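You operate a simulated robot arm through the tools that you are given. There is no shell and no other tool. Be economical: measure what you need, move in short steps, check, and stop when the job is done.

Carry out the task below with a simulated robot arm. There is one attempt and no reset: what you move stays moved.

JOB
Clamp the long bar and dab glue over its top.
Fine: disc to TIGHT before dabbing; glue from the grey pot with the yellow dabber; dabber back, cover shut again; leave the short bar. Set down upright: yellow dabber. A coat counts when it lies all over at full strength: go over it till it gets no stronger.

It is judged by the outcome, as a careful person would: the job done as asked, and still so three seconds after it is handed in. It fails if anything else is knocked over, pushed out of place, dropped, spilled or broken. A push-on lid holds only when it is set on centred and level and pressed home; a screw cap is set on level and turned clockwise until tight.

ROBOT AND FRAMES
A 6-joint arm with a two-finger parallel gripper, fixed in place. Base frame: the origin is at the foot of the arm, x ahead of it, y to its left, z up; the work surface is at about z = 90. Readings come in cm, degrees, newtons and seconds.
With the tool pointing down near the work surface it reaches from about 24 to 66 cm from the base axis. Its first joint turns from -66.0 to 66.0 degrees. Payload 2.9 kg.
The TCP is the grasp point between the finger pads, 3 cm short of the fingertips. In the tool frame z runs along the fingers and y along their closing line. Largest opening 11 cm; finger width 2, thickness 1; the body of the gripper, 4.8 by 11.2 cm, starts 5.5 cm behind the TCP.
Orientation is told as [roll, pitch, yaw] about the base's x, y, z axes, in that order, counted from this pose: with the fingers straight down and closing along the base's y, the tool's x points along the base's -x, its y along +y and its z along -z.

CONTROLS
- The arm moves only by the tool apply_moves. Its argument "deltas" is a list of rows, each an object of numbers (a shift or turn left out is 0, a gripper value left out holds the last): "gripper": the finger opening in cm, from 0 to 11; "tx", "ty", "tz": the shift along the tool's x, y, z in units of 100 mm (1.0 is 100 mm); "ax", "ay", "az": the turn, a rotation vector about the tool's x, y, z in units of 90 degrees (1.0 is 90 degrees). In form: [{"gripper": .., "tx": .., "ty": .., "tz": .., "ax": .., "ay": .., "az": ..}, ...]. A call has 1 to 20 rows; each row is the pose to reach, as a shift and turn from the pose commanded when the call began, along the tool's axes at that moment. A call with a number of a shift or a turn outside -1 to 1 is refused whole. Rows are played at 5 a second. More than 5 cm and 8.6 degrees between two rows, or a gripper value outside its range, and nothing of the call is played. Where a pose cannot be reached the arm comes as near as it can. A force on the tool above 40 N (or 10 N above the force at the start of the call, whichever is more), or a blocked arm, ends the call early, and 0.2 s more pass. Each finger travels about 10.8 cm/s and halts on what it meets, pressing with about 25 N; the grip force reading is that of the motor and also rises with nothing between the fingers. The clock runs only during rows and for 0.2 s after the last one: add rows that repeat a pose to give the fingers time. It gives the time, the measured TCP pose, the force on the tool (base axes), the opening and the grip force at its end, in the units of the frame above (readings bear some noise), with the torque about the TCP (base axes, N m) and any sound that the robot's microphone picked up.
- Cameras (640 x 400 px; columns grow to the right, rows downward): "scene" is fixed at [8.18, 43.35, 140.02]; the picture's right is [-0.73, -0.68, 0.00], its down [-0.33, 0.35, -0.88] and it looks along [0.60, -0.64, -0.48] (base axes); focal length 261 px, centre (320, 200). "wrist" rides on the gripper at [7.2, 1.7, -10.3] in the tool frame; the picture's right is [-0.23, 0.97, 0.00], its down [-0.76, -0.18, -0.62] and it looks along [-0.61, -0.14, 0.78] (tool axes); focal length 222 px, centre (320, 200). There is no depth. A picture from a camera that has moved, and an enlarged one, comes with that camera's place and axes in the base frame and with its lens. The place of the scene camera against the robot may be out by one fixed shift of up to 1.2 cm in any direction.
- snapshot(camera): a new picture of that camera. The clock stands still meanwhile.
- enlarge(camera, box): a new picture of the part [left, top, right, bottom] of that camera's present view, enlarged. The clock stands still meanwhile.
- close_job(): hands the job in; it is judged then, once.

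Go step by step. Nothing tells you positions but the pictures and the camera data: compare them with the known pose of the tool, close in by small moves and look again before you grip or let go. The budget is 120 turns and 84 pictures, counting those below and the enlarged ones. Unless the task says otherwise, let go and move clear before handing in.

The tools are called after "Emit:" by a JSON object that holds its "op" and its "data". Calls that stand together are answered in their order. apply_moves: Moves the arm, as the interface text tells. Its arguments: {"type":"object","properties":{"deltas":{"type":"array","items":{"type":"object","properties":{"gripper":{"type":"number"},"tx":{"type":"number"},"ty":{"type":"number"},"tz":{"type":"number"},"ax":{"type":"number"},"ay":{"type":"number"},"az":{"type":"number"}}}}},"required":["deltas"]} The other tools are called the same way: snapshot (camera) takes a picture; enlarge (camera, box) takes an enlarged picture of a part of a camera's view; close_job () hands the job in.

At the start:

```text
time_s: 0.0
eef_pos: [38.71, 2.26, 128.92]
ee_rot: [0.1, 0.0, 0.0]
force: [-0.6, 0.6, -0.1]
ft_torque: [0.0, -0.02, 0.02]
width: 11.0
grip_force: 0.0
```

scene: 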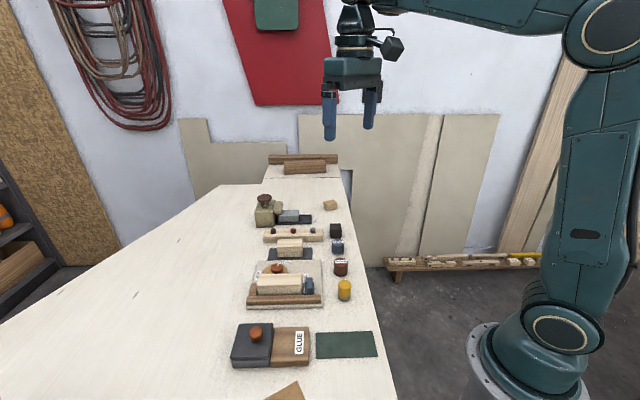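
wrist: 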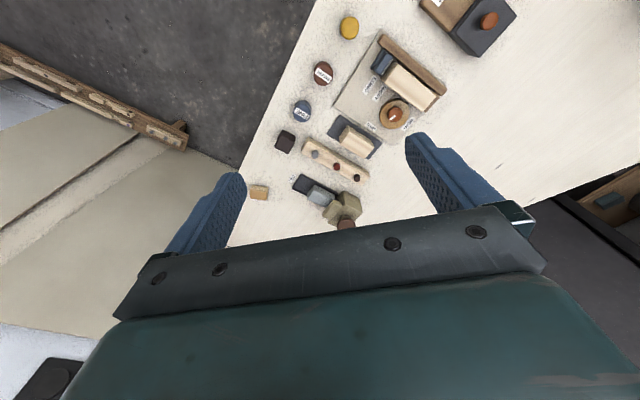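

I see a bench with a clamp fixture, a pot, small items and a GLUE box. I'll look closer at each before moving.

Emit:
{"op": "enlarge", "data": {"camera": "scene", "box": [220, 240, 400, 380]}}

Emit:
{"op": "enlarge", "data": {"camera": "scene", "box": [240, 180, 370, 260]}}

Emit:
{"op": "enlarge", "data": {"camera": "wrist", "box": [240, 0, 540, 230]}}

```text
2.86 times, centred on (310, 310) of scene
camera zoom: at [8.18, 43.35, 140.02], right [-0.73, -0.68, 0.0], down [-0.33, 0.35, -0.88], along [0.6, -0.64, -0.48], focal length 746 px, centre (349, -114)
```

zoom: 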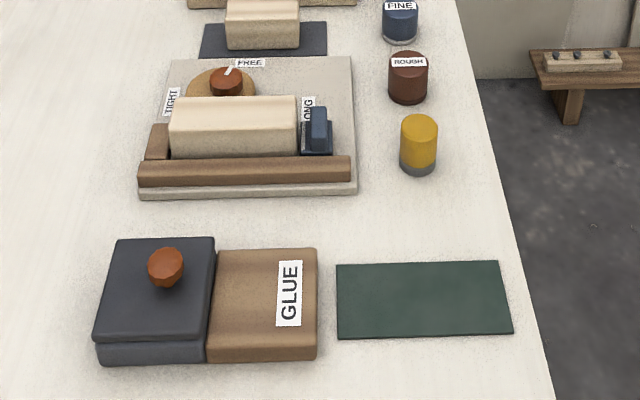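

```text
4.92 times, centred on (305, 220) of scene
camera zoom: at [8.18, 43.35, 140.02], right [-0.73, -0.68, 0.0], down [-0.33, 0.35, -0.88], along [0.6, -0.64, -0.48], focal length 1284 px, centre (394, 102)
```

zoom: 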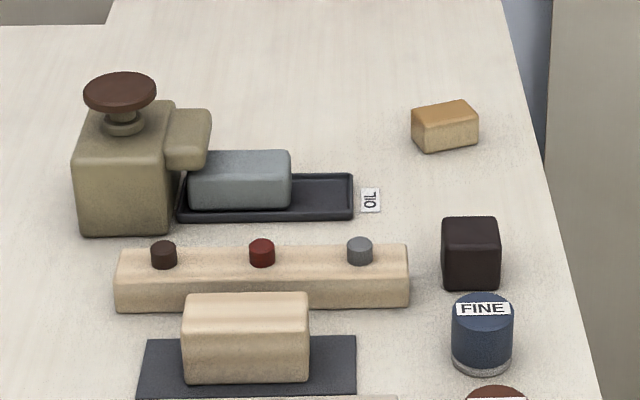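

```text
1.74 times, centred on (390, 115) of wrist
camera zoom: at [31.48, 3.86, 139.24], right [0.23, 0.97, 0.0], down [0.76, -0.18, 0.62], along [0.61, -0.14, -0.78], focal length 386 px, centre (198, 348)
```

zoom: 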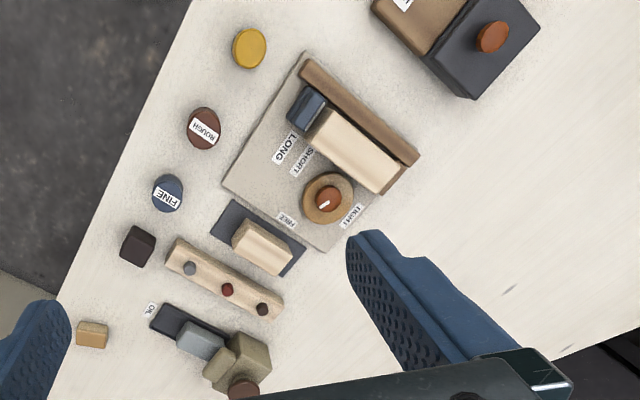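

The yellow dabber looks to be near (33, 8.5), the fixture near (43, 18), and the grey pot near (36, 30). I'll move the wrist camera to look at them.

Emit:
{"op": "apply_moves", "data": {"deltas": [{"tx": 0.146, "ty": 0.247, "tz": 0.15}, {"tx": 0.292, "ty": 0.493, "tz": 0.3}, {"tx": 0.439, "ty": 0.74, "tz": 0.45}, {"tx": 0.585, "ty": 0.987, "tz": 0.6}]}}

Emit:
{"op": "apply_moves", "data": {"deltas": [{"tx": 0.146, "ty": 0.247, "tz": 0.15}, {"tx": 0.292, "ty": 0.493, "tz": 0.3}, {"tx": 0.439, "ty": 0.74, "tz": 0.45}, {"tx": 0.585, "ty": 0.987, "tz": 0.6}]}}

Emit:
{"op": "snapshot", "data": {"camera": "wrist"}}

```text
time_s: 1.0
eef_pos: [32.96, 12.02, 122.96]
ee_rot: [0.1, -0.1, 0.0]
force: [0.1, -0.4, -0.4]
ft_torque: [0.01, -0.02, 0.01]
width: 10.99
grip_force: 0.1
```

```text
time_s: 2.0
eef_pos: [27.14, 21.94, 116.9]
ee_rot: [-0.1, 0.0, 0.0]
force: [0.4, -0.1, 0.1]
ft_torque: [-0.02, 0.02, 0.02]
width: 11.0
grip_force: 0.0
```

```text
78 pictures are left
camera wrist: at [19.88, 23.59, 127.28], right [0.23, 0.97, 0.0], down [0.76, -0.18, 0.62], along [0.61, -0.14, -0.78], focal length 222 px, centre (320, 200)
```

wrist: 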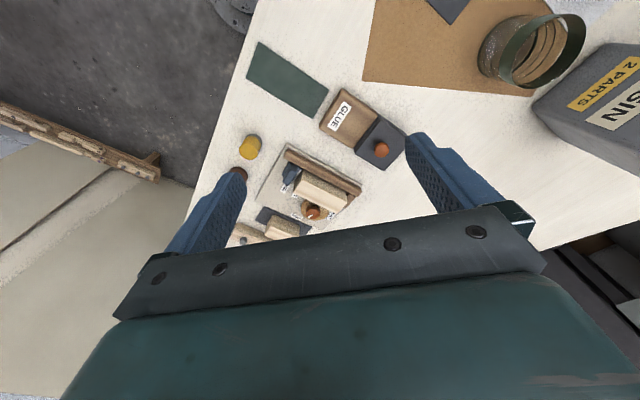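

The pictures agree. I'll move in closer over the fixture.

Emit:
{"op": "apply_moves", "data": {"deltas": [{"tx": -0.3, "ty": -0.08, "tz": 0.2}, {"tx": -0.6, "ty": -0.16, "tz": 0.4}, {"tx": -0.9, "ty": -0.24, "tz": 0.6}, {"tx": -1.0, "ty": -0.24, "tz": 0.8}]}}

Emit:
{"op": "enlarge", "data": {"camera": "wrist", "box": [160, 0, 480, 220]}}

```text
time_s: 3.0
eef_pos: [37.12, 19.51, 108.99]
ee_rot: [0.1, 0.0, 0.1]
force: [0.2, -0.5, -0.1]
ft_torque: [-0.03, 0.0, -0.01]
width: 11.01
grip_force: 0.1
```

```text
1.82 times, centred on (320, 110) of wrist
camera zoom: at [29.93, 21.17, 119.22], right [0.23, 0.97, 0.0], down [0.76, -0.18, 0.62], along [0.61, -0.14, -0.78], focal length 404 px, centre (320, 364)
```

zoom: 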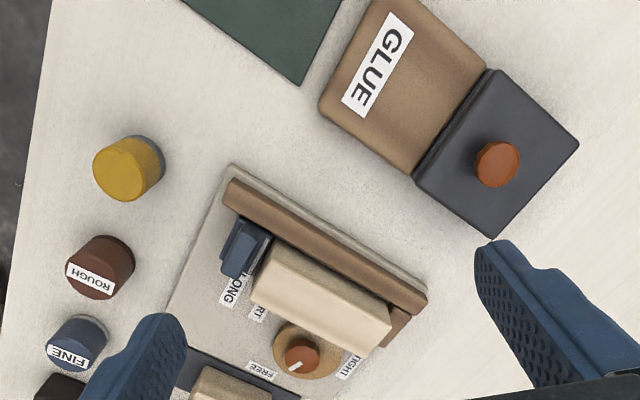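

The long bar is already in the fixture, running at about 42° in the base frame, with the pointer disc beside it. I'll zoom in on the fixture and the pot.

Emit:
{"op": "enlarge", "data": {"camera": "wrist", "box": [250, 80, 380, 210]}}

Emit:
{"op": "enlarge", "data": {"camera": "scene", "box": [240, 250, 330, 310]}}

Emit:
{"op": "enlarge", "data": {"camera": "scene", "box": [225, 315, 325, 375]}}

```text
3.08 times, centred on (315, 145) of wrist
camera zoom: at [29.93, 21.17, 119.22], right [0.23, 0.97, 0.0], down [0.76, -0.18, 0.62], along [0.61, -0.14, -0.78], focal length 684 px, centre (335, 369)
```

zoom: 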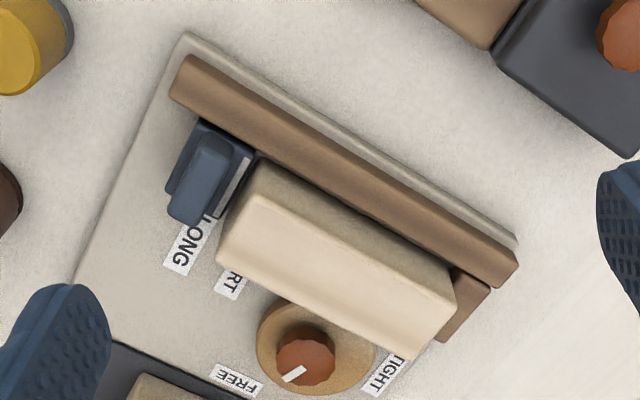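

```text
6.67 times, centred on (285, 280) of scene
camera zoom: at [8.18, 43.35, 140.02], right [-0.73, -0.68, 0.0], down [-0.33, 0.35, -0.88], along [0.6, -0.64, -0.48], focal length 1740 px, centre (553, -333)
```

zoom: 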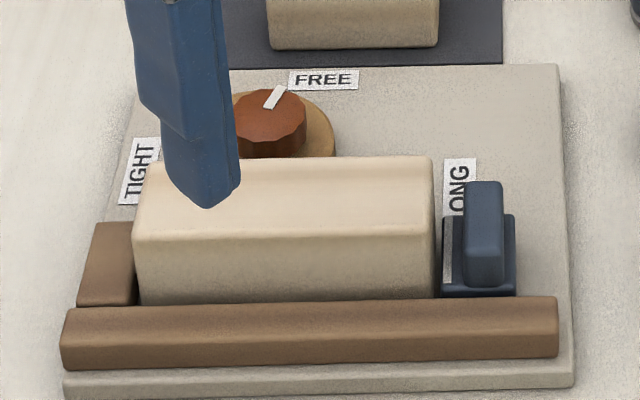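

```text
6.40 times, centred on (275, 345) of scene
camera zoom: at [8.18, 43.35, 140.02], right [-0.73, -0.68, 0.0], down [-0.33, 0.35, -0.88], along [0.6, -0.64, -0.48], focal length 1670 px, centre (608, -728)
```

zoom: 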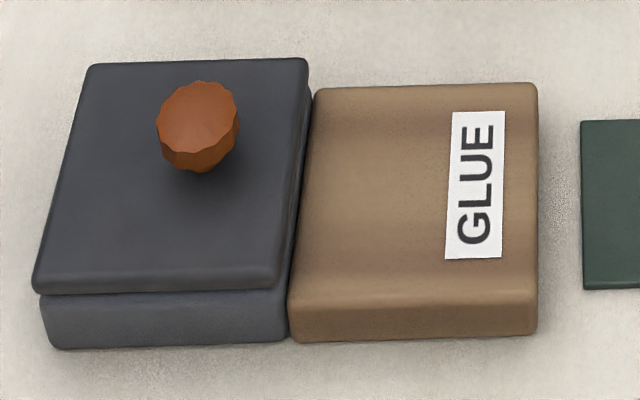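

The disc points at FREE (about -50°), TIGHT is about 90° further counter-clockwise, and the knob is near (47.7, 15.7). I'll turn the tool to yaw -48° over the knob and get a second viewpoint.

Emit:
{"op": "apply_moves", "data": {"deltas": [{"tx": -0.165, "ty": -0.063, "tz": 0.03, "az": 0.0889}, {"tx": -0.33, "ty": -0.127, "tz": 0.06, "az": 0.1778}, {"tx": -0.495, "ty": -0.19, "tz": 0.09, "az": 0.2667}, {"tx": -0.66, "ty": -0.253, "tz": 0.12, "az": 0.3556}, {"tx": -0.825, "ty": -0.317, "tz": 0.15, "az": 0.4444}, {"tx": -0.99, "ty": -0.38, "tz": 0.18, "az": 0.5333}]}}

Emit:
{"op": "snapshot", "data": {"camera": "wrist"}}

```text
time_s: 4.4
eef_pos: [46.89, 15.7, 107.17]
ee_rot: [0.1, 0.0, -48.1]
force: [0.6, 0.3, -0.1]
ft_torque: [0.0, 0.01, 0.01]
width: 11.01
grip_force: 0.0
```

```text
73 pictures are left
camera wrist: at [43.37, 22.24, 117.52], right [0.88, 0.48, 0.0], down [0.38, -0.69, 0.62], along [0.3, -0.55, -0.78], focal length 222 px, centre (320, 200)
```

wrist: 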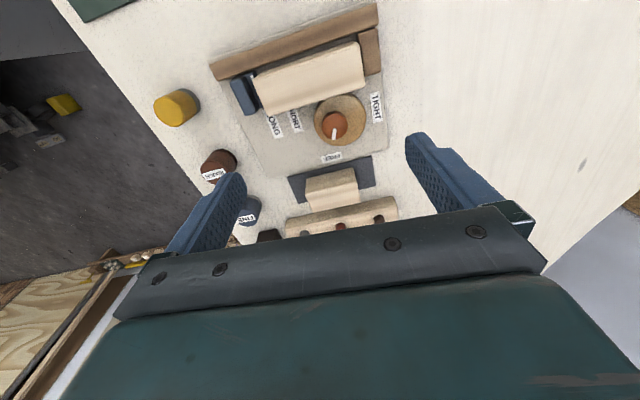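

Emit:
{"op": "enlarge", "data": {"camera": "wrist", "box": [210, 0, 410, 170]}}

```text
2.35 times, centred on (310, 85) of wrist
camera zoom: at [43.37, 22.24, 117.52], right [0.88, 0.48, 0.0], down [0.38, -0.69, 0.62], along [0.3, -0.55, -0.78], focal length 523 px, centre (344, 471)
```

zoom: 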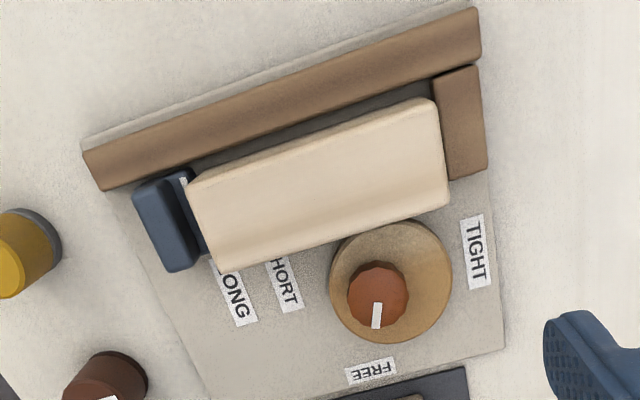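

Two views put the knob top at about (48.8, 15.5, 94.2) and the bar top at about z 95.2. I'll centre over the knob, narrow the fingers, and come down part way.

Emit:
{"op": "apply_moves", "data": {"deltas": [{"tx": -0.07, "ty": 0.06, "tz": 0.1, "gripper": 5}, {"tx": -0.1455, "ty": 0.126, "tz": 0.3}, {"tx": -0.1455, "ty": 0.126, "tz": 0.617}]}}

Emit:
{"op": "enlarge", "data": {"camera": "wrist", "box": [220, 80, 420, 220]}}

```text
time_s: 5.2
eef_pos: [48.89, 15.53, 100.91]
ee_rot: [0.1, 0.0, -48.1]
force: [0.7, -0.5, 0.2]
ft_torque: [-0.01, 0.01, 0.0]
width: 5.0
grip_force: 0.0
```

```text
2.86 times, centred on (320, 150) of wrist
camera zoom: at [45.27, 22.03, 111.26], right [0.88, 0.48, 0.0], down [0.38, -0.69, 0.62], along [0.3, -0.55, -0.78], focal length 635 px, centre (320, 343)
```

zoom: 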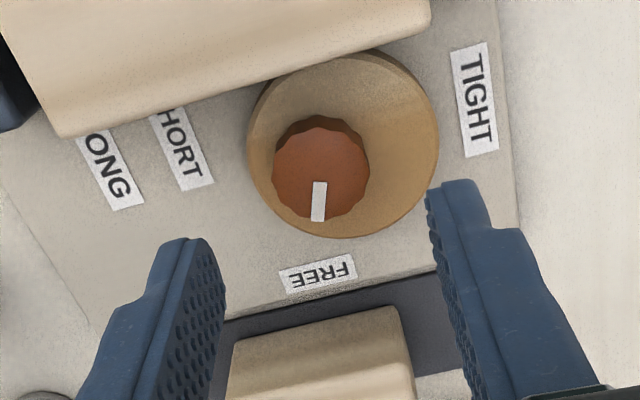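

The knob is centred between the fingers. I'll lower the tips to about z 93.5 and then close.

Emit:
{"op": "apply_moves", "data": {"deltas": [{"tz": 0.2}, {"tz": 0.36}, {"tz": 0.44}, {"tz": 0.44}]}}

Emit:
{"op": "apply_moves", "data": {"deltas": [{"gripper": 2}, {"gripper": 2}, {"gripper": 2}]}}

Emit:
{"op": "enlarge", "data": {"camera": "wrist", "box": [220, 80, 420, 220]}}

```text
time_s: 6.2
eef_pos: [48.74, 15.51, 96.73]
ee_rot: [0.0, 0.0, -48.0]
force: [0.9, 1.1, -0.2]
ft_torque: [0.01, -0.01, -0.03]
width: 5.04
grip_force: 0.0
```

```text
time_s: 7.0
eef_pos: [48.81, 15.66, 96.54]
ee_rot: [0.0, 0.0, -48.0]
force: [0.2, -0.4, -3.0]
ft_torque: [-0.13, 0.06, 0.04]
width: 2.73
grip_force: 45.3
```

```text
2.86 times, centred on (320, 150) of wrist
camera zoom: at [45.23, 22.03, 106.94], right [0.88, 0.48, 0.0], down [0.38, -0.69, 0.62], along [0.3, -0.55, -0.78], focal length 635 px, centre (320, 343)
```

zoom: 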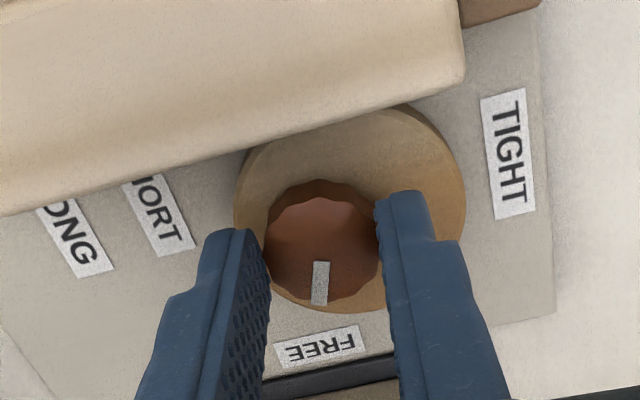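

The knob is gripped. I'll turn it 90° counter-clockwise towards TIGHT.

Emit:
{"op": "apply_moves", "data": {"deltas": [{"az": -0.09}, {"az": -0.18}, {"az": -0.27}, {"az": -0.36}, {"az": -0.45}, {"az": -0.54}, {"az": -0.63}, {"az": -0.72}, {"az": -0.81}, {"az": -0.9}, {"az": -0.98}]}}

Emit:
{"op": "snapshot", "data": {"camera": "wrist"}}

Emit:
{"op": "enlarge", "data": {"camera": "scene", "box": [240, 250, 330, 310]}}

```text
time_s: 9.4
eef_pos: [48.74, 15.12, 96.6]
ee_rot: [0.0, 0.3, 39.9]
force: [-12.8, -33.6, 16.1]
ft_torque: [-0.76, 0.16, -0.05]
width: 2.73
grip_force: 45.2
```

```text
69 pictures are left
camera wrist: at [42.19, 11.85, 106.96], right [-0.45, 0.89, 0.0], down [0.7, 0.35, 0.62], along [0.55, 0.28, -0.78], focal length 222 px, centre (320, 200)
```

wrist: 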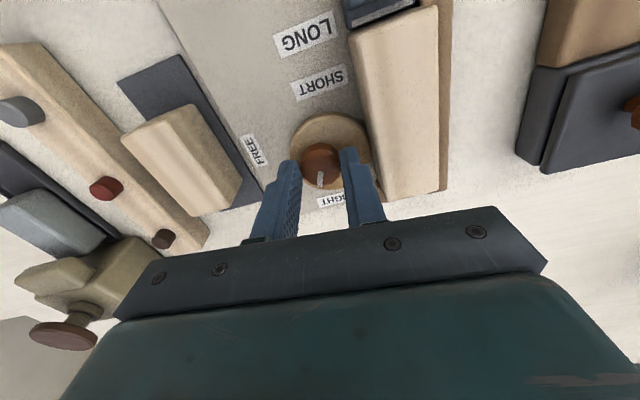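

```text
6.67 times, centred on (285, 280) of scene
camera zoom: at [8.12, 43.25, 140.06], right [-0.73, -0.68, 0.0], down [-0.33, 0.35, -0.88], along [0.6, -0.64, -0.48], focal length 1740 px, centre (553, -333)
```

zoom: 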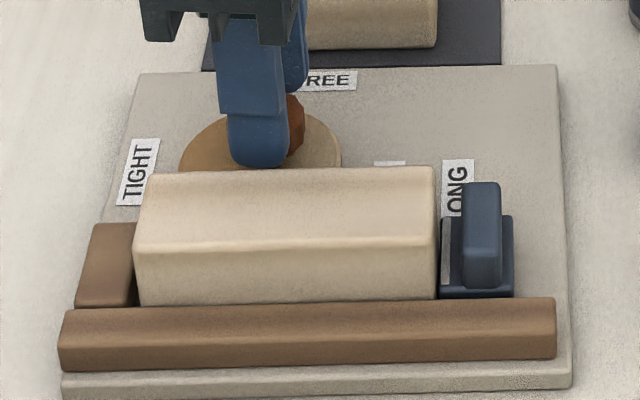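

The turn reached about 88°, with some side load from being slightly off-centre. I'll ease the grip and check the pointer.

Emit:
{"op": "apply_moves", "data": {"deltas": [{"gripper": 3.2, "az": -0.98}, {"gripper": 3.2, "az": -0.98}]}}

Emit:
{"op": "enlarge", "data": {"camera": "wrist", "box": [220, 80, 420, 220]}}

```text
refused: row 1 steps farther than a row can; nothing moved
```

```text
2.86 times, centred on (320, 150) of wrist
camera zoom: at [42.19, 11.85, 106.96], right [-0.45, 0.89, 0.0], down [0.7, 0.35, 0.62], along [0.55, 0.28, -0.78], focal length 635 px, centre (320, 343)
```

zoom: 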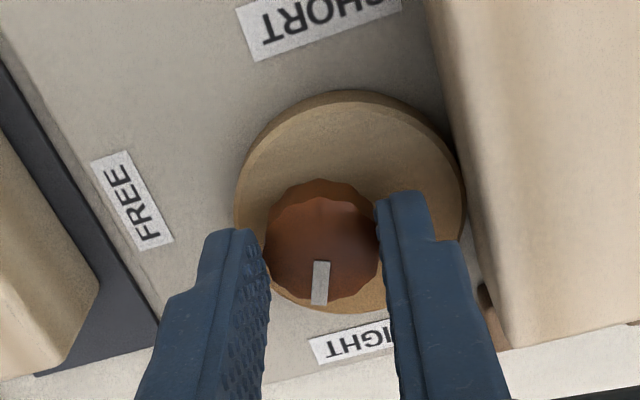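

The pointer started at about -64° and TIGHT lies at about +43°, so it needs about 18° more. I'll ease the grip to shed the side load and regrip.

Emit:
{"op": "apply_moves", "data": {"deltas": [{"gripper": 3.2}, {"gripper": 3.2}]}}

Emit:
{"op": "enlarge", "data": {"camera": "wrist", "box": [220, 80, 420, 220]}}

```text
time_s: 10.0
eef_pos: [48.9, 15.68, 96.54]
ee_rot: [0.1, -0.1, 40.3]
force: [1.0, -1.5, 1.0]
ft_torque: [-0.03, -0.07, 0.06]
width: 3.33
grip_force: 1.5
```

```text
2.86 times, centred on (320, 150) of wrist
camera zoom: at [42.25, 12.18, 106.85], right [-0.46, 0.89, 0.0], down [0.69, 0.36, 0.62], along [0.56, 0.29, -0.78], focal length 635 px, centre (320, 343)
```

zoom: 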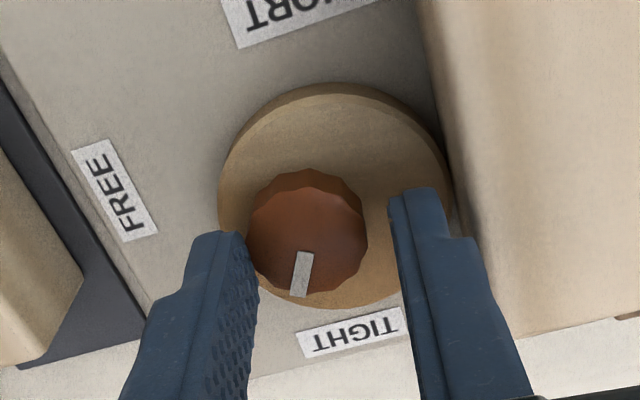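

The knob axis is nearer (48.6, 15.15), so I'll shift there, regrip and turn further.

Emit:
{"op": "apply_moves", "data": {"deltas": [{"tx": 0.05, "ty": -0.02, "gripper": 3.2}, {"tx": 0.05, "ty": -0.02, "gripper": 3.2}, {"tx": 0.05, "ty": -0.02, "gripper": 2}, {"tx": 0.05, "ty": -0.02, "gripper": 2}, {"tx": 0.05, "ty": -0.02, "gripper": 2}]}}

Emit:
{"op": "apply_moves", "data": {"deltas": [{"az": -0.06}, {"az": -0.12}, {"az": -0.18}, {"az": -0.24}, {"az": -0.24}]}}

Emit:
{"op": "enlarge", "data": {"camera": "wrist", "box": [220, 80, 420, 220]}}

```text
time_s: 11.2
eef_pos: [48.67, 15.04, 96.57]
ee_rot: [0.0, -0.1, 40.2]
force: [3.8, -4.5, -4.1]
ft_torque: [0.13, -0.58, -0.07]
width: 2.69
grip_force: 45.2
```

```text
time_s: 12.4
eef_pos: [48.75, 14.84, 96.62]
ee_rot: [-0.1, -0.1, 61.7]
force: [21.0, -13.7, -8.8]
ft_torque: [-0.42, -0.49, -0.11]
width: 2.69
grip_force: 45.1
```

```text
2.86 times, centred on (320, 150) of wrist
camera zoom: at [43.8, 9.31, 106.85], right [-0.75, 0.66, 0.0], down [0.52, 0.59, 0.62], along [0.42, 0.47, -0.78], focal length 635 px, centre (320, 343)
```

zoom: 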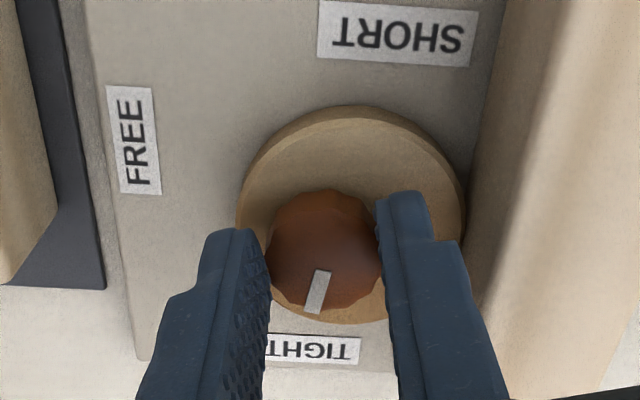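

The pointer now aims at TIGHT, and the reaction is away from the bar as it should be. I'll release, lift clear and check.

Emit:
{"op": "apply_moves", "data": {"deltas": [{"gripper": 3.4}, {"gripper": 3.4}]}}

Emit:
{"op": "enlarge", "data": {"camera": "wrist", "box": [220, 80, 420, 220]}}

```text
time_s: 13.0
eef_pos: [48.45, 15.13, 96.45]
ee_rot: [0.1, 0.0, 62.1]
force: [0.0, 0.3, -0.9]
ft_torque: [-0.01, 0.0, 0.02]
width: 3.41
grip_force: 0.1
```

```text
2.86 times, centred on (320, 150) of wrist
camera zoom: at [43.64, 9.48, 106.87], right [-0.75, 0.66, 0.0], down [0.52, 0.59, 0.62], along [0.41, 0.47, -0.78], focal length 635 px, centre (320, 343)
```

zoom: 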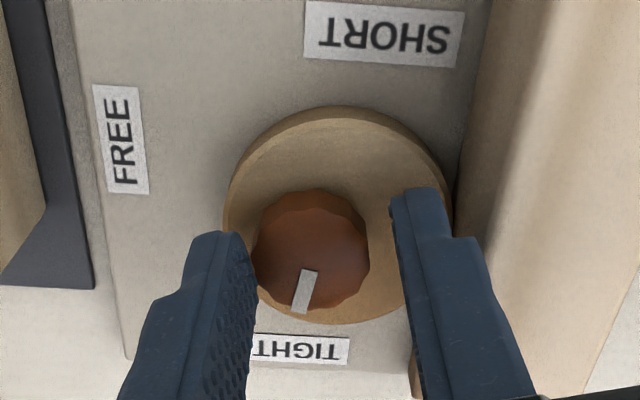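

The pointer reads about 39° and the label about 43°, so I'll give it one more small turn to make sure it's fully tight.

Emit:
{"op": "apply_moves", "data": {"deltas": [{"tx": 0.0, "ty": -0.015, "gripper": 3.4}, {"ty": -0.015, "gripper": 2}, {"ty": -0.015, "gripper": 2}, {"ty": -0.015, "gripper": 2}]}}

Emit:
{"op": "apply_moves", "data": {"deltas": [{"az": -0.05}, {"az": -0.1}, {"az": -0.14}, {"az": -0.14}]}}

Emit:
{"op": "apply_moves", "data": {"deltas": [{"gripper": 3.4}, {"gripper": 3.4}]}}

Emit:
{"op": "enlarge", "data": {"camera": "wrist", "box": [220, 80, 420, 220]}}

```text
time_s: 14.0
eef_pos: [48.84, 15.04, 96.59]
ee_rot: [-0.1, -0.1, 61.8]
force: [6.5, -0.6, -3.6]
ft_torque: [0.04, -0.21, -0.06]
width: 2.71
grip_force: 44.4
```

```text
time_s: 15.0
eef_pos: [48.76, 14.88, 96.59]
ee_rot: [-0.2, -0.2, 74.3]
force: [15.0, -5.7, -4.9]
ft_torque: [-0.11, -0.56, -0.68]
width: 2.73
grip_force: 45.2
```

```text
time_s: 15.6
eef_pos: [48.75, 15.03, 96.55]
ee_rot: [0.1, 0.0, 74.4]
force: [-0.9, 0.1, -0.3]
ft_torque: [-0.01, 0.02, 0.01]
width: 3.41
grip_force: 0.1
```

```text
2.86 times, centred on (320, 150) of wrist
camera zoom: at [45.14, 8.46, 106.87], right [-0.88, 0.48, 0.0], down [0.38, 0.69, 0.62], along [0.3, 0.55, -0.78], focal length 635 px, centre (320, 343)
```

zoom: 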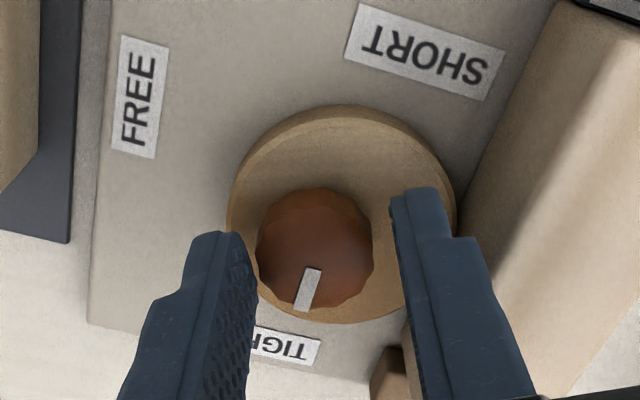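

That turn met about 0.7 N·m of resistance, so it is tight. I'll lift and look from above.

Emit:
{"op": "apply_moves", "data": {"deltas": [{"tz": -0.1, "gripper": 3.6}, {"tz": -0.4, "gripper": 5}, {"tz": -0.8}, {"tz": -1.0, "gripper": 9}]}}

Emit:
{"op": "enlarge", "data": {"camera": "wrist", "box": [220, 0, 420, 180]}}

Emit:
{"op": "enlarge", "data": {"camera": "scene", "box": [240, 250, 330, 310]}}

```text
time_s: 16.6
eef_pos: [48.71, 15.04, 106.59]
ee_rot: [0.0, -0.1, 74.4]
force: [-0.3, -0.1, 0.6]
ft_torque: [-0.03, -0.01, 0.0]
width: 9.02
grip_force: 0.1
```

```text
2.22 times, centred on (320, 90) of wrist
camera zoom: at [45.16, 8.38, 116.93], right [-0.88, 0.48, 0.0], down [0.38, 0.69, 0.62], along [0.3, 0.55, -0.78], focal length 494 px, centre (320, 444)
```

zoom: 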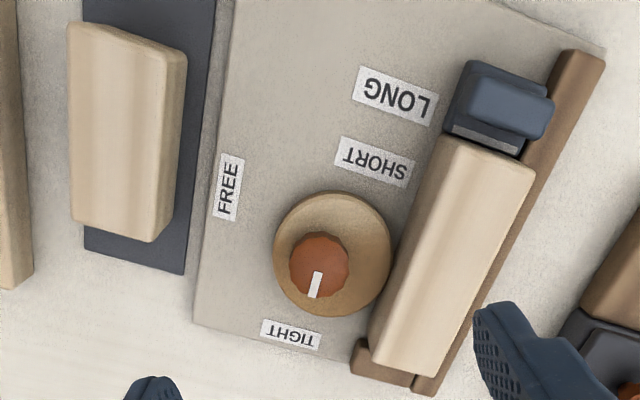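

```text
6.67 times, centred on (285, 280) of scene
camera zoom: at [8.18, 43.35, 140.02], right [-0.73, -0.68, 0.0], down [-0.33, 0.35, -0.88], along [0.6, -0.64, -0.48], focal length 1740 px, centre (553, -333)
```

zoom: 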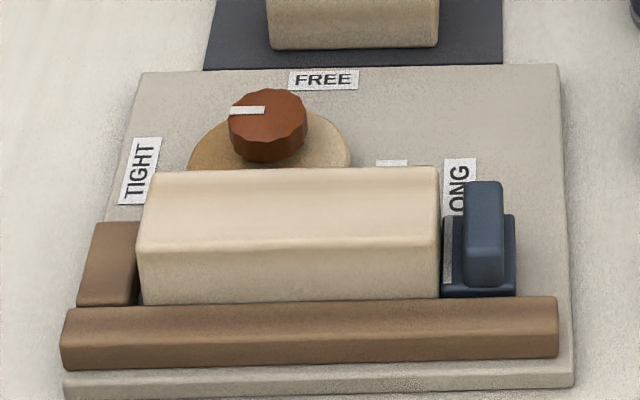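

The clamp reads TIGHT with the disc on the bar. Next I'll look at the pot and its cover.

Emit:
{"op": "apply_moves", "data": {"deltas": [{"tx": -0.12, "ty": 0.22, "tz": -0.03, "az": 0.09}, {"tx": -0.25, "ty": 0.44, "tz": -0.06, "az": 0.18}, {"tx": -0.37, "ty": 0.66, "tz": -0.06, "az": 0.27}, {"tx": -0.49, "ty": 0.9, "tz": -0.06, "az": 0.36}]}}

Emit:
{"op": "snapshot", "data": {"camera": "wrist"}}

```text
time_s: 17.6
eef_pos: [41.33, 22.12, 107.13]
ee_rot: [0.0, 0.0, 41.9]
force: [0.6, 0.8, -0.1]
ft_torque: [-0.01, 0.0, -0.04]
width: 9.0
grip_force: 0.0
```

```text
60 pictures are left
camera wrist: at [34.86, 18.53, 117.41], right [-0.48, 0.88, 0.0], down [0.69, 0.38, 0.62], along [0.55, 0.3, -0.78], focal length 222 px, centre (320, 200)
```

wrist: 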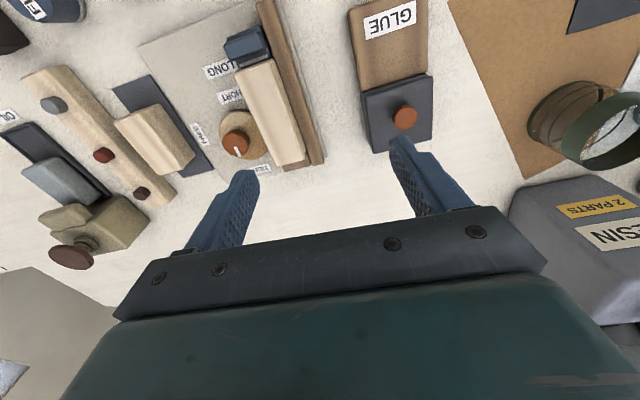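

Emit:
{"op": "apply_moves", "data": {"deltas": [{"tx": -0.02, "ty": 0.3}, {"tx": -0.06, "ty": 0.6}, {"tx": -0.06, "ty": 0.9}]}}

Emit:
{"op": "enlarge", "data": {"camera": "wrist", "box": [220, 0, 420, 180]}}

```text
time_s: 18.4
eef_pos: [35.65, 29.23, 107.05]
ee_rot: [0.0, 0.0, 41.9]
force: [1.0, 0.4, -1.0]
ft_torque: [0.01, -0.01, 0.04]
width: 9.0
grip_force: 0.1
```

```text
2.22 times, centred on (320, 90) of wrist
camera zoom: at [29.25, 25.59, 117.48], right [-0.48, 0.88, 0.0], down [0.68, 0.38, 0.62], along [0.55, 0.3, -0.78], focal length 494 px, centre (320, 444)
```

zoom: 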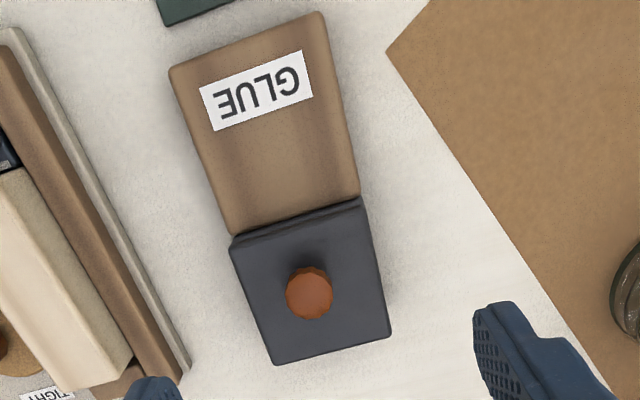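

The pot knob is at about (37.1, 29.3) with its top near z 95.7. I'll centre over it and come down part way.

Emit:
{"op": "apply_moves", "data": {"deltas": [{"tx": -0.112, "ty": -0.092, "tz": 0.2, "gripper": 5}, {"tx": -0.112, "ty": -0.092, "tz": 0.5, "gripper": 5}]}}

Emit:
{"op": "enlarge", "data": {"camera": "wrist", "box": [220, 60, 420, 220]}}

```text
time_s: 19.0
eef_pos: [37.21, 29.18, 102.15]
ee_rot: [0.0, -0.2, 42.0]
force: [1.1, 0.4, -1.0]
ft_torque: [-0.02, 0.01, 0.01]
width: 5.0
grip_force: 0.0
```

```text
2.50 times, centred on (320, 140) of wrist
camera zoom: at [30.73, 25.62, 112.47], right [-0.48, 0.88, 0.0], down [0.68, 0.38, 0.62], along [0.55, 0.3, -0.78], focal length 555 px, centre (320, 350)
```

zoom: 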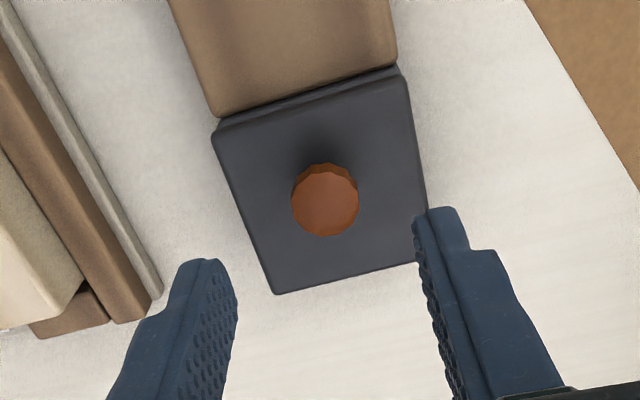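

Aligned. I'll go down and grip the knob.

Emit:
{"op": "apply_moves", "data": {"deltas": [{"tx": -0.018, "ty": 0.016, "tz": 0.25}, {"tx": -0.018, "ty": 0.016, "tz": 0.45}, {"tx": -0.018, "ty": 0.016, "tz": 0.475}, {"tx": -0.018, "ty": 0.016, "tz": 0.475}]}}

Emit:
{"op": "apply_moves", "data": {"deltas": [{"gripper": 1}, {"gripper": 1}, {"gripper": 1}]}}

Emit:
{"op": "apply_moves", "data": {"deltas": [{"tz": -0.02}, {"tz": -0.05}, {"tz": -0.05}]}}

Emit:
{"op": "enlarge", "data": {"camera": "scene", "box": [225, 305, 325, 375]}}

```text
time_s: 20.0
eef_pos: [37.28, 29.51, 97.38]
ee_rot: [0.0, -0.1, 42.1]
force: [0.0, -0.1, -0.7]
ft_torque: [-0.02, 0.0, 0.02]
width: 5.02
grip_force: 0.2
```

```text
time_s: 20.8
eef_pos: [37.27, 29.4, 97.4]
ee_rot: [0.0, 0.0, 42.1]
force: [2.3, -2.3, -1.9]
ft_torque: [0.07, -0.15, 0.19]
width: 2.13
grip_force: 45.1
```

```text
time_s: 21.6
eef_pos: [37.13, 29.41, 97.66]
ee_rot: [0.0, 0.4, 41.8]
force: [5.7, -5.9, -35.7]
ft_torque: [-0.34, 0.06, 0.2]
width: 2.12
grip_force: 44.8
```

```text
5.71 times, centred on (275, 340) of scene
camera zoom: at [8.24, 43.36, 140.01], right [-0.73, -0.68, 0.0], down [-0.33, 0.35, -0.88], along [0.6, -0.64, -0.48], focal length 1491 px, centre (577, -600)
```

zoom: 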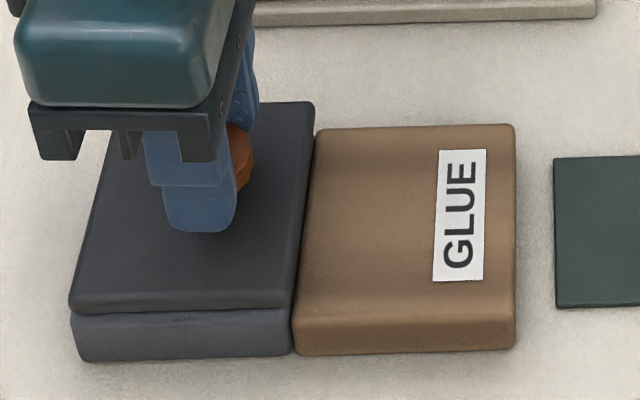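

It doesn't lift, so it must slide over the brown block. I'll ease back down and try sliding towards the brown side.

Emit:
{"op": "apply_moves", "data": {"deltas": [{"tz": 0.05}, {"tz": 0.05}]}}

Emit:
{"op": "apply_moves", "data": {"deltas": [{"tx": 0.03}, {"tx": 0.08}, {"tx": 0.15}]}}

Emit:
{"op": "enlarge", "data": {"camera": "scene", "box": [225, 305, 325, 375]}}

```text
time_s: 22.2
eef_pos: [37.27, 29.43, 97.7]
ee_rot: [0.0, -0.2, 41.9]
force: [-3.8, -16.5, 19.0]
ft_torque: [-1.15, 0.8, 0.2]
width: 2.13
grip_force: 45.3
```

```text
time_s: 23.0
eef_pos: [36.31, 28.64, 97.57]
ee_rot: [0.0, -0.5, 42.0]
force: [8.6, -7.5, 34.3]
ft_torque: [0.08, -0.44, 0.21]
width: 2.11
grip_force: 44.9
```

```text
5.71 times, centred on (275, 340) of scene
camera zoom: at [8.16, 43.3, 140.04], right [-0.73, -0.68, 0.0], down [-0.33, 0.35, -0.88], along [0.6, -0.64, -0.48], focal length 1491 px, centre (577, -600)
```

zoom: 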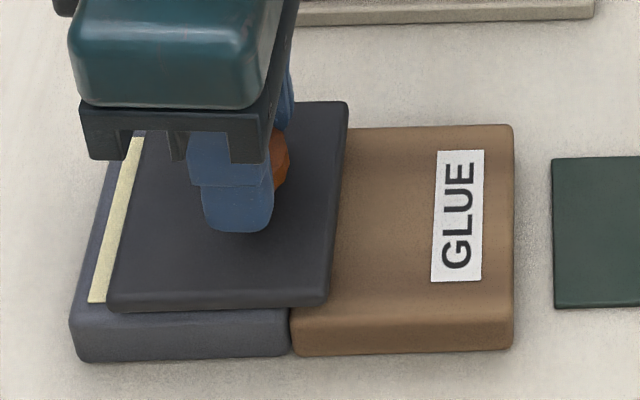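

It slides and shows yellow glue beneath. I'll ease the downward load and slide it fully open.

Emit:
{"op": "apply_moves", "data": {"deltas": [{"tz": -0.02}, {"tx": 0.12, "tz": -0.02}, {"tx": 0.24, "tz": -0.02}, {"tx": 0.34, "tz": -0.02}, {"tx": 0.43, "tz": -0.02}]}}

Emit:
{"op": "enlarge", "data": {"camera": "scene", "box": [225, 305, 325, 375]}}

```text
time_s: 24.2
eef_pos: [33.11, 25.56, 97.54]
ee_rot: [-0.3, -0.1, 41.5]
force: [22.8, -21.7, 16.1]
ft_torque: [0.04, -0.99, 0.28]
width: 2.13
grip_force: 45.1
```

```text
5.71 times, centred on (275, 340) of scene
camera zoom: at [8.22, 43.28, 140.04], right [-0.73, -0.68, 0.0], down [-0.33, 0.35, -0.88], along [0.6, -0.64, -0.48], focal length 1491 px, centre (577, -600)
```

zoom: 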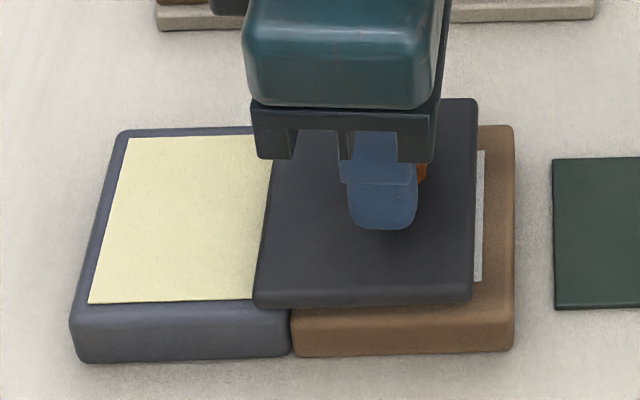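

Nearly open, though a side load shows the slide axis is rotated slightly from mine. I'll correct sideways and finish the slide.

Emit:
{"op": "apply_moves", "data": {"deltas": [{"ty": -0.03}, {"tx": 0.05, "ty": -0.035}, {"tx": 0.1, "ty": -0.04}]}}

Emit:
{"op": "enlarge", "data": {"camera": "scene", "box": [225, 305, 325, 375]}}

```text
time_s: 25.0
eef_pos: [32.62, 24.8, 97.64]
ee_rot: [0.0, -0.3, 42.1]
force: [20.3, 3.6, 8.4]
ft_torque: [-0.7, 0.14, 0.19]
width: 2.14
grip_force: 45.1
```

```text
5.71 times, centred on (275, 340) of scene
camera zoom: at [8.23, 43.36, 140.02], right [-0.73, -0.68, 0.0], down [-0.33, 0.35, -0.88], along [0.6, -0.64, -0.48], focal length 1491 px, centre (577, -600)
```

zoom: 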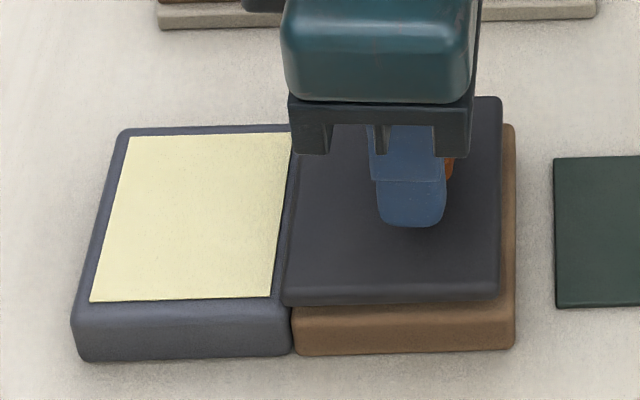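

The cover is fully open, after about 6.6 cm of travel along 45°. I'll release, rise and go to look at the yellow dabber.

Emit:
{"op": "apply_moves", "data": {"deltas": [{"gripper": 4}, {"gripper": 4}, {"tz": -0.4, "gripper": 6}, {"tz": -0.8}, {"tz": -1.0}]}}

Emit:
{"op": "apply_moves", "data": {"deltas": [{"tx": 0.3, "ty": -0.3}, {"tx": 0.6, "ty": -0.6}, {"tx": 0.9, "ty": -0.9}, {"tx": 0.98, "ty": -0.98}]}}

Emit:
{"op": "snapshot", "data": {"camera": "wrist"}}

```text
time_s: 26.2
eef_pos: [32.5, 24.76, 107.82]
ee_rot: [-0.1, 0.0, 42.0]
force: [-0.1, -0.2, 0.0]
ft_torque: [-0.02, -0.01, 0.02]
width: 5.99
grip_force: 0.1
```

```text
time_s: 27.2
eef_pos: [31.68, 10.73, 107.7]
ee_rot: [0.0, -0.1, 42.0]
force: [-0.1, 0.3, 0.7]
ft_torque: [0.02, 0.03, 0.02]
width: 5.99
grip_force: 0.1
```

```text
53 pictures are left
camera wrist: at [25.22, 7.2, 118.01], right [-0.48, 0.88, 0.0], down [0.68, 0.38, 0.62], along [0.55, 0.3, -0.78], focal length 222 px, centre (320, 200)
```

wrist: 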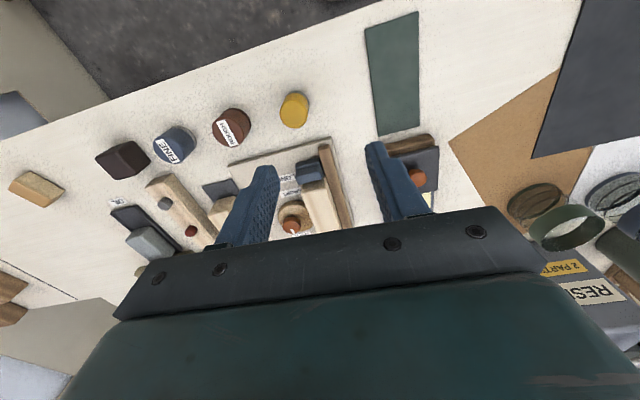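

Emit:
{"op": "apply_moves", "data": {"deltas": [{"tx": 0.043, "ty": -0.257, "tz": 0.2, "gripper": 6}, {"tx": 0.043, "ty": -0.257, "tz": 0.5}]}}

Emit:
{"op": "enlarge", "data": {"camera": "wrist", "box": [200, 40, 440, 220]}}

Emit:
{"op": "enlarge", "data": {"camera": "scene", "box": [310, 250, 390, 310]}}

```text
time_s: 27.8
eef_pos: [33.14, 8.81, 102.79]
ee_rot: [0.0, -0.1, 42.0]
force: [-0.2, -0.3, 0.5]
ft_torque: [0.0, 0.0, 0.01]
width: 6.0
grip_force: 0.0
```

```text
2.22 times, centred on (320, 130) of wrist
camera zoom: at [26.61, 5.02, 112.93], right [-0.48, 0.88, 0.0], down [0.68, 0.38, 0.62], along [0.55, 0.3, -0.78], focal length 494 px, centre (320, 356)
```

zoom: 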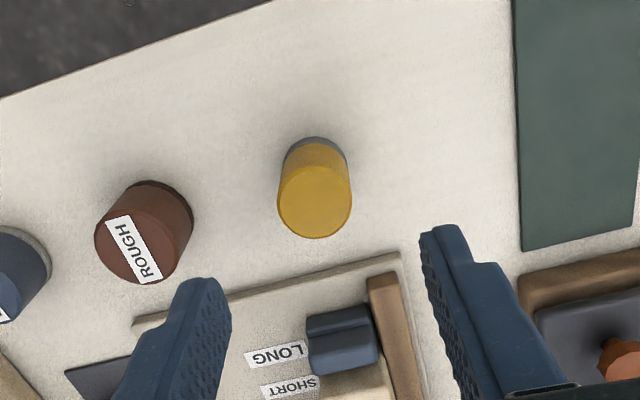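

```text
6.67 times, centred on (350, 280) of scene
camera zoom: at [8.18, 43.35, 140.02], right [-0.73, -0.68, 0.0], down [-0.33, 0.35, -0.88], along [0.6, -0.64, -0.48], focal length 1740 px, centre (120, -333)
```

zoom: 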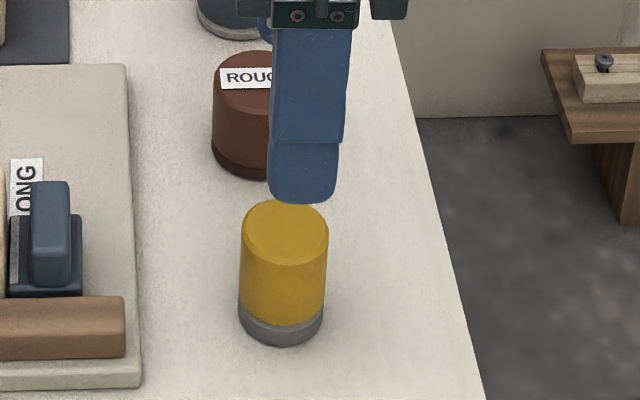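

The dabber is at about (33.35, 8.4), 3 cm across and 3.6 cm tall, with a grey pad at the bottom. I'll centre and go half way down to check.

Emit:
{"op": "apply_moves", "data": {"deltas": [{"tx": 0.012, "ty": -0.045, "tz": 0.2, "gripper": 5.2}, {"tx": 0.012, "ty": -0.045, "tz": 0.4}]}}

Emit:
{"op": "enlarge", "data": {"camera": "wrist", "box": [220, 80, 420, 220]}}

```text
time_s: 28.4
eef_pos: [33.4, 8.21, 98.54]
ee_rot: [0.0, 0.1, 41.9]
force: [-0.2, 0.0, 0.4]
ft_torque: [0.0, -0.02, -0.05]
width: 5.2
grip_force: 0.1
```

```text
2.86 times, centred on (320, 150) of wrist
camera zoom: at [26.85, 4.64, 108.9], right [-0.48, 0.88, 0.0], down [0.68, 0.38, 0.62], along [0.55, 0.3, -0.78], focal length 635 px, centre (320, 343)
```

zoom: 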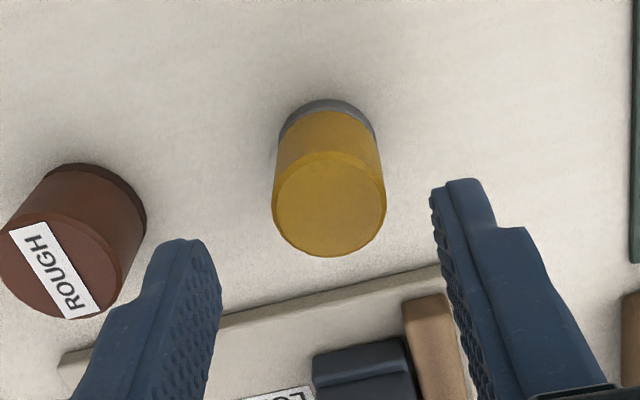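

Well lined up. I'll lower to grip height and close.

Emit:
{"op": "apply_moves", "data": {"deltas": [{"tx": -0.016, "ty": 0.02, "tz": 0.2}, {"tx": -0.016, "ty": 0.02, "tz": 0.36}, {"tx": -0.016, "ty": 0.02, "tz": 0.414}, {"tx": -0.016, "ty": 0.02, "tz": 0.414}]}}

Emit:
{"op": "apply_moves", "data": {"deltas": [{"gripper": 2.4}, {"gripper": 2.4}, {"gripper": 2.4}]}}

Emit:
{"op": "apply_moves", "data": {"deltas": [{"tz": -0.1}, {"tz": -0.4}, {"tz": -0.7}]}}

Emit:
{"op": "enlarge", "data": {"camera": "scene", "box": [300, 230, 390, 310]}}

```text
time_s: 29.4
eef_pos: [33.34, 8.55, 94.49]
ee_rot: [0.1, -0.1, 42.0]
force: [-0.5, -0.8, 0.3]
ft_torque: [-0.02, 0.0, -0.02]
width: 5.19
grip_force: 0.1
```

```text
time_s: 30.2
eef_pos: [33.21, 8.66, 94.48]
ee_rot: [0.0, 0.0, 42.0]
force: [0.1, -0.5, 0.5]
ft_torque: [-0.02, 0.03, 0.0]
width: 2.82
grip_force: 25.2
```

```text
time_s: 31.0
eef_pos: [33.5, 8.52, 101.55]
ee_rot: [0.0, 0.0, 42.0]
force: [0.7, 0.1, 0.2]
ft_torque: [0.0, 0.01, 0.02]
width: 2.39
grip_force: 0.0
```

```text
5.00 times, centred on (345, 270) of scene
camera zoom: at [8.18, 43.35, 140.02], right [-0.73, -0.68, 0.0], down [-0.33, 0.35, -0.88], along [0.6, -0.64, -0.48], focal length 1305 px, centre (195, -150)
```

zoom: 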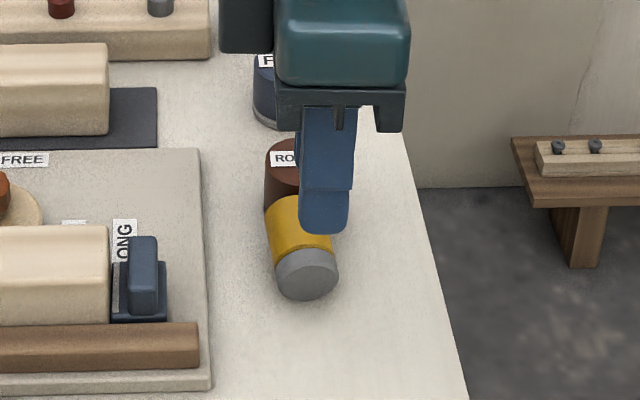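

The fingers closed to 2.4 with no grip force, so the dabber slipped and looks tipped. I'll inspect before doing anything else.

Emit:
{"op": "snapshot", "data": {"camera": "wrist"}}

Emit:
{"op": "snapshot", "data": {"camera": "scene"}}

```text
48 pictures are left
camera wrist: at [26.93, 4.89, 111.82], right [-0.48, 0.88, 0.0], down [0.68, 0.38, 0.62], along [0.55, 0.3, -0.78], focal length 222 px, centre (320, 200)
```

wrist: 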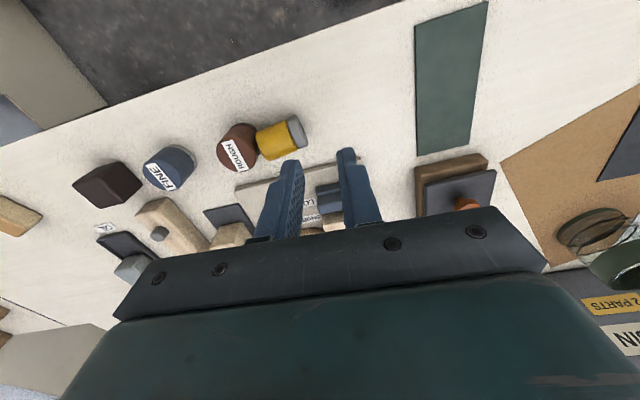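

```text
47 pictures are left
```

scene: 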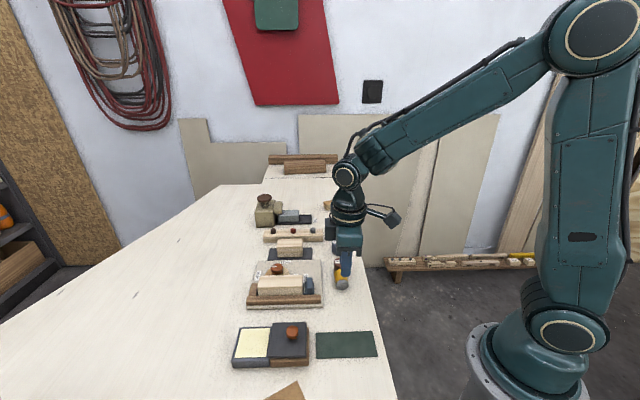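

The dabber slipped and is lying on its side against ROUGH, with the pad pointing away from it. I plan to regrip it across its body and tilt the tool to stand it up, so I'll first test whether the wrist reaches yaw 132°.

Emit:
{"op": "apply_moves", "data": {"deltas": [{"az": -0.09, "tz": -0.1, "gripper": 5}, {"az": -0.18, "tz": -0.2}, {"az": -0.27, "tz": -0.3}, {"az": -0.36, "tz": -0.3}, {"az": -0.45, "tz": -0.3}, {"az": -0.54, "tz": -0.3}, {"az": -0.63, "tz": -0.3}, {"az": -0.72, "tz": -0.3}, {"az": -0.81, "tz": -0.3}, {"az": -0.9, "tz": -0.3}, {"az": -0.99, "tz": -0.3}]}}

Emit:
{"op": "snapshot", "data": {"camera": "wrist"}}

```text
time_s: 33.4
eef_pos: [33.43, 8.34, 104.47]
ee_rot: [-0.1, 0.0, 131.3]
force: [-0.8, -0.3, 0.1]
ft_torque: [0.03, 0.01, 0.0]
width: 5.04
grip_force: 0.1
```

```text
46 pictures are left
camera wrist: at [36.91, 1.86, 114.81], right [-0.88, -0.47, 0.0], down [-0.37, 0.69, 0.62], along [-0.29, 0.55, -0.78], focal length 222 px, centre (320, 200)
```

wrist: 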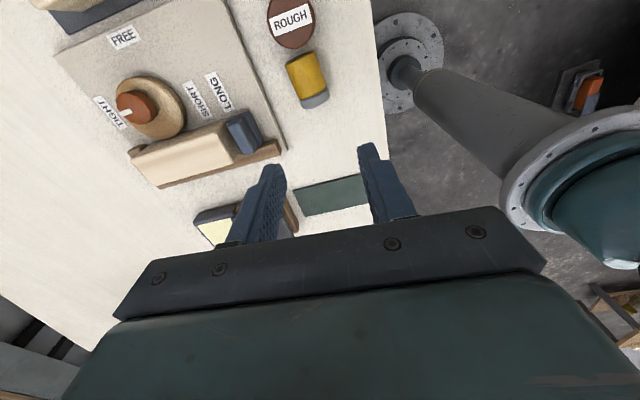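

The wrist reaches yaw 131°. The dabber's centre is near (36.1, 6.2) with its axis at about 141°, so I'll align above it.

Emit:
{"op": "apply_moves", "data": {"deltas": [{"tx": 0.2, "ty": -0.03, "tz": 0.1, "az": -0.05}, {"tx": 0.376, "ty": -0.065, "tz": 0.3, "az": -0.1}, {"tx": 0.376, "ty": -0.065, "tz": 0.52, "az": -0.1}]}}

Emit:
{"op": "enlarge", "data": {"camera": "wrist", "box": [220, 60, 420, 220]}}

```text
time_s: 34.2
eef_pos: [36.3, 6.07, 99.24]
ee_rot: [-0.1, 0.0, 140.2]
force: [0.1, 0.1, 0.6]
ft_torque: [-0.01, 0.0, -0.02]
width: 5.0
grip_force: 0.1
```

```text
2.50 times, centred on (320, 140) of wrist
camera zoom: at [40.85, 0.07, 109.59], right [-0.8, -0.6, 0.0], down [-0.47, 0.62, 0.62], along [-0.37, 0.5, -0.78], focal length 555 px, centre (320, 350)
```

zoom: 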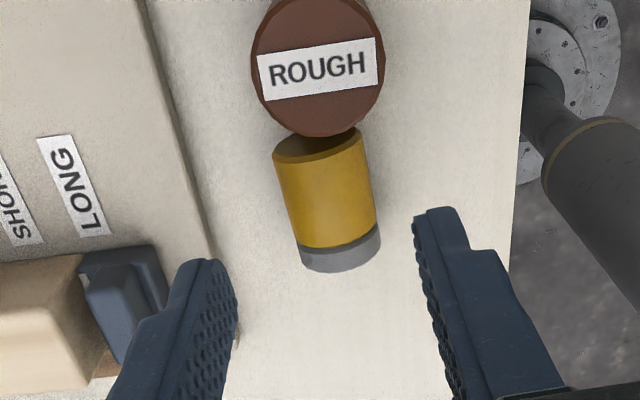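

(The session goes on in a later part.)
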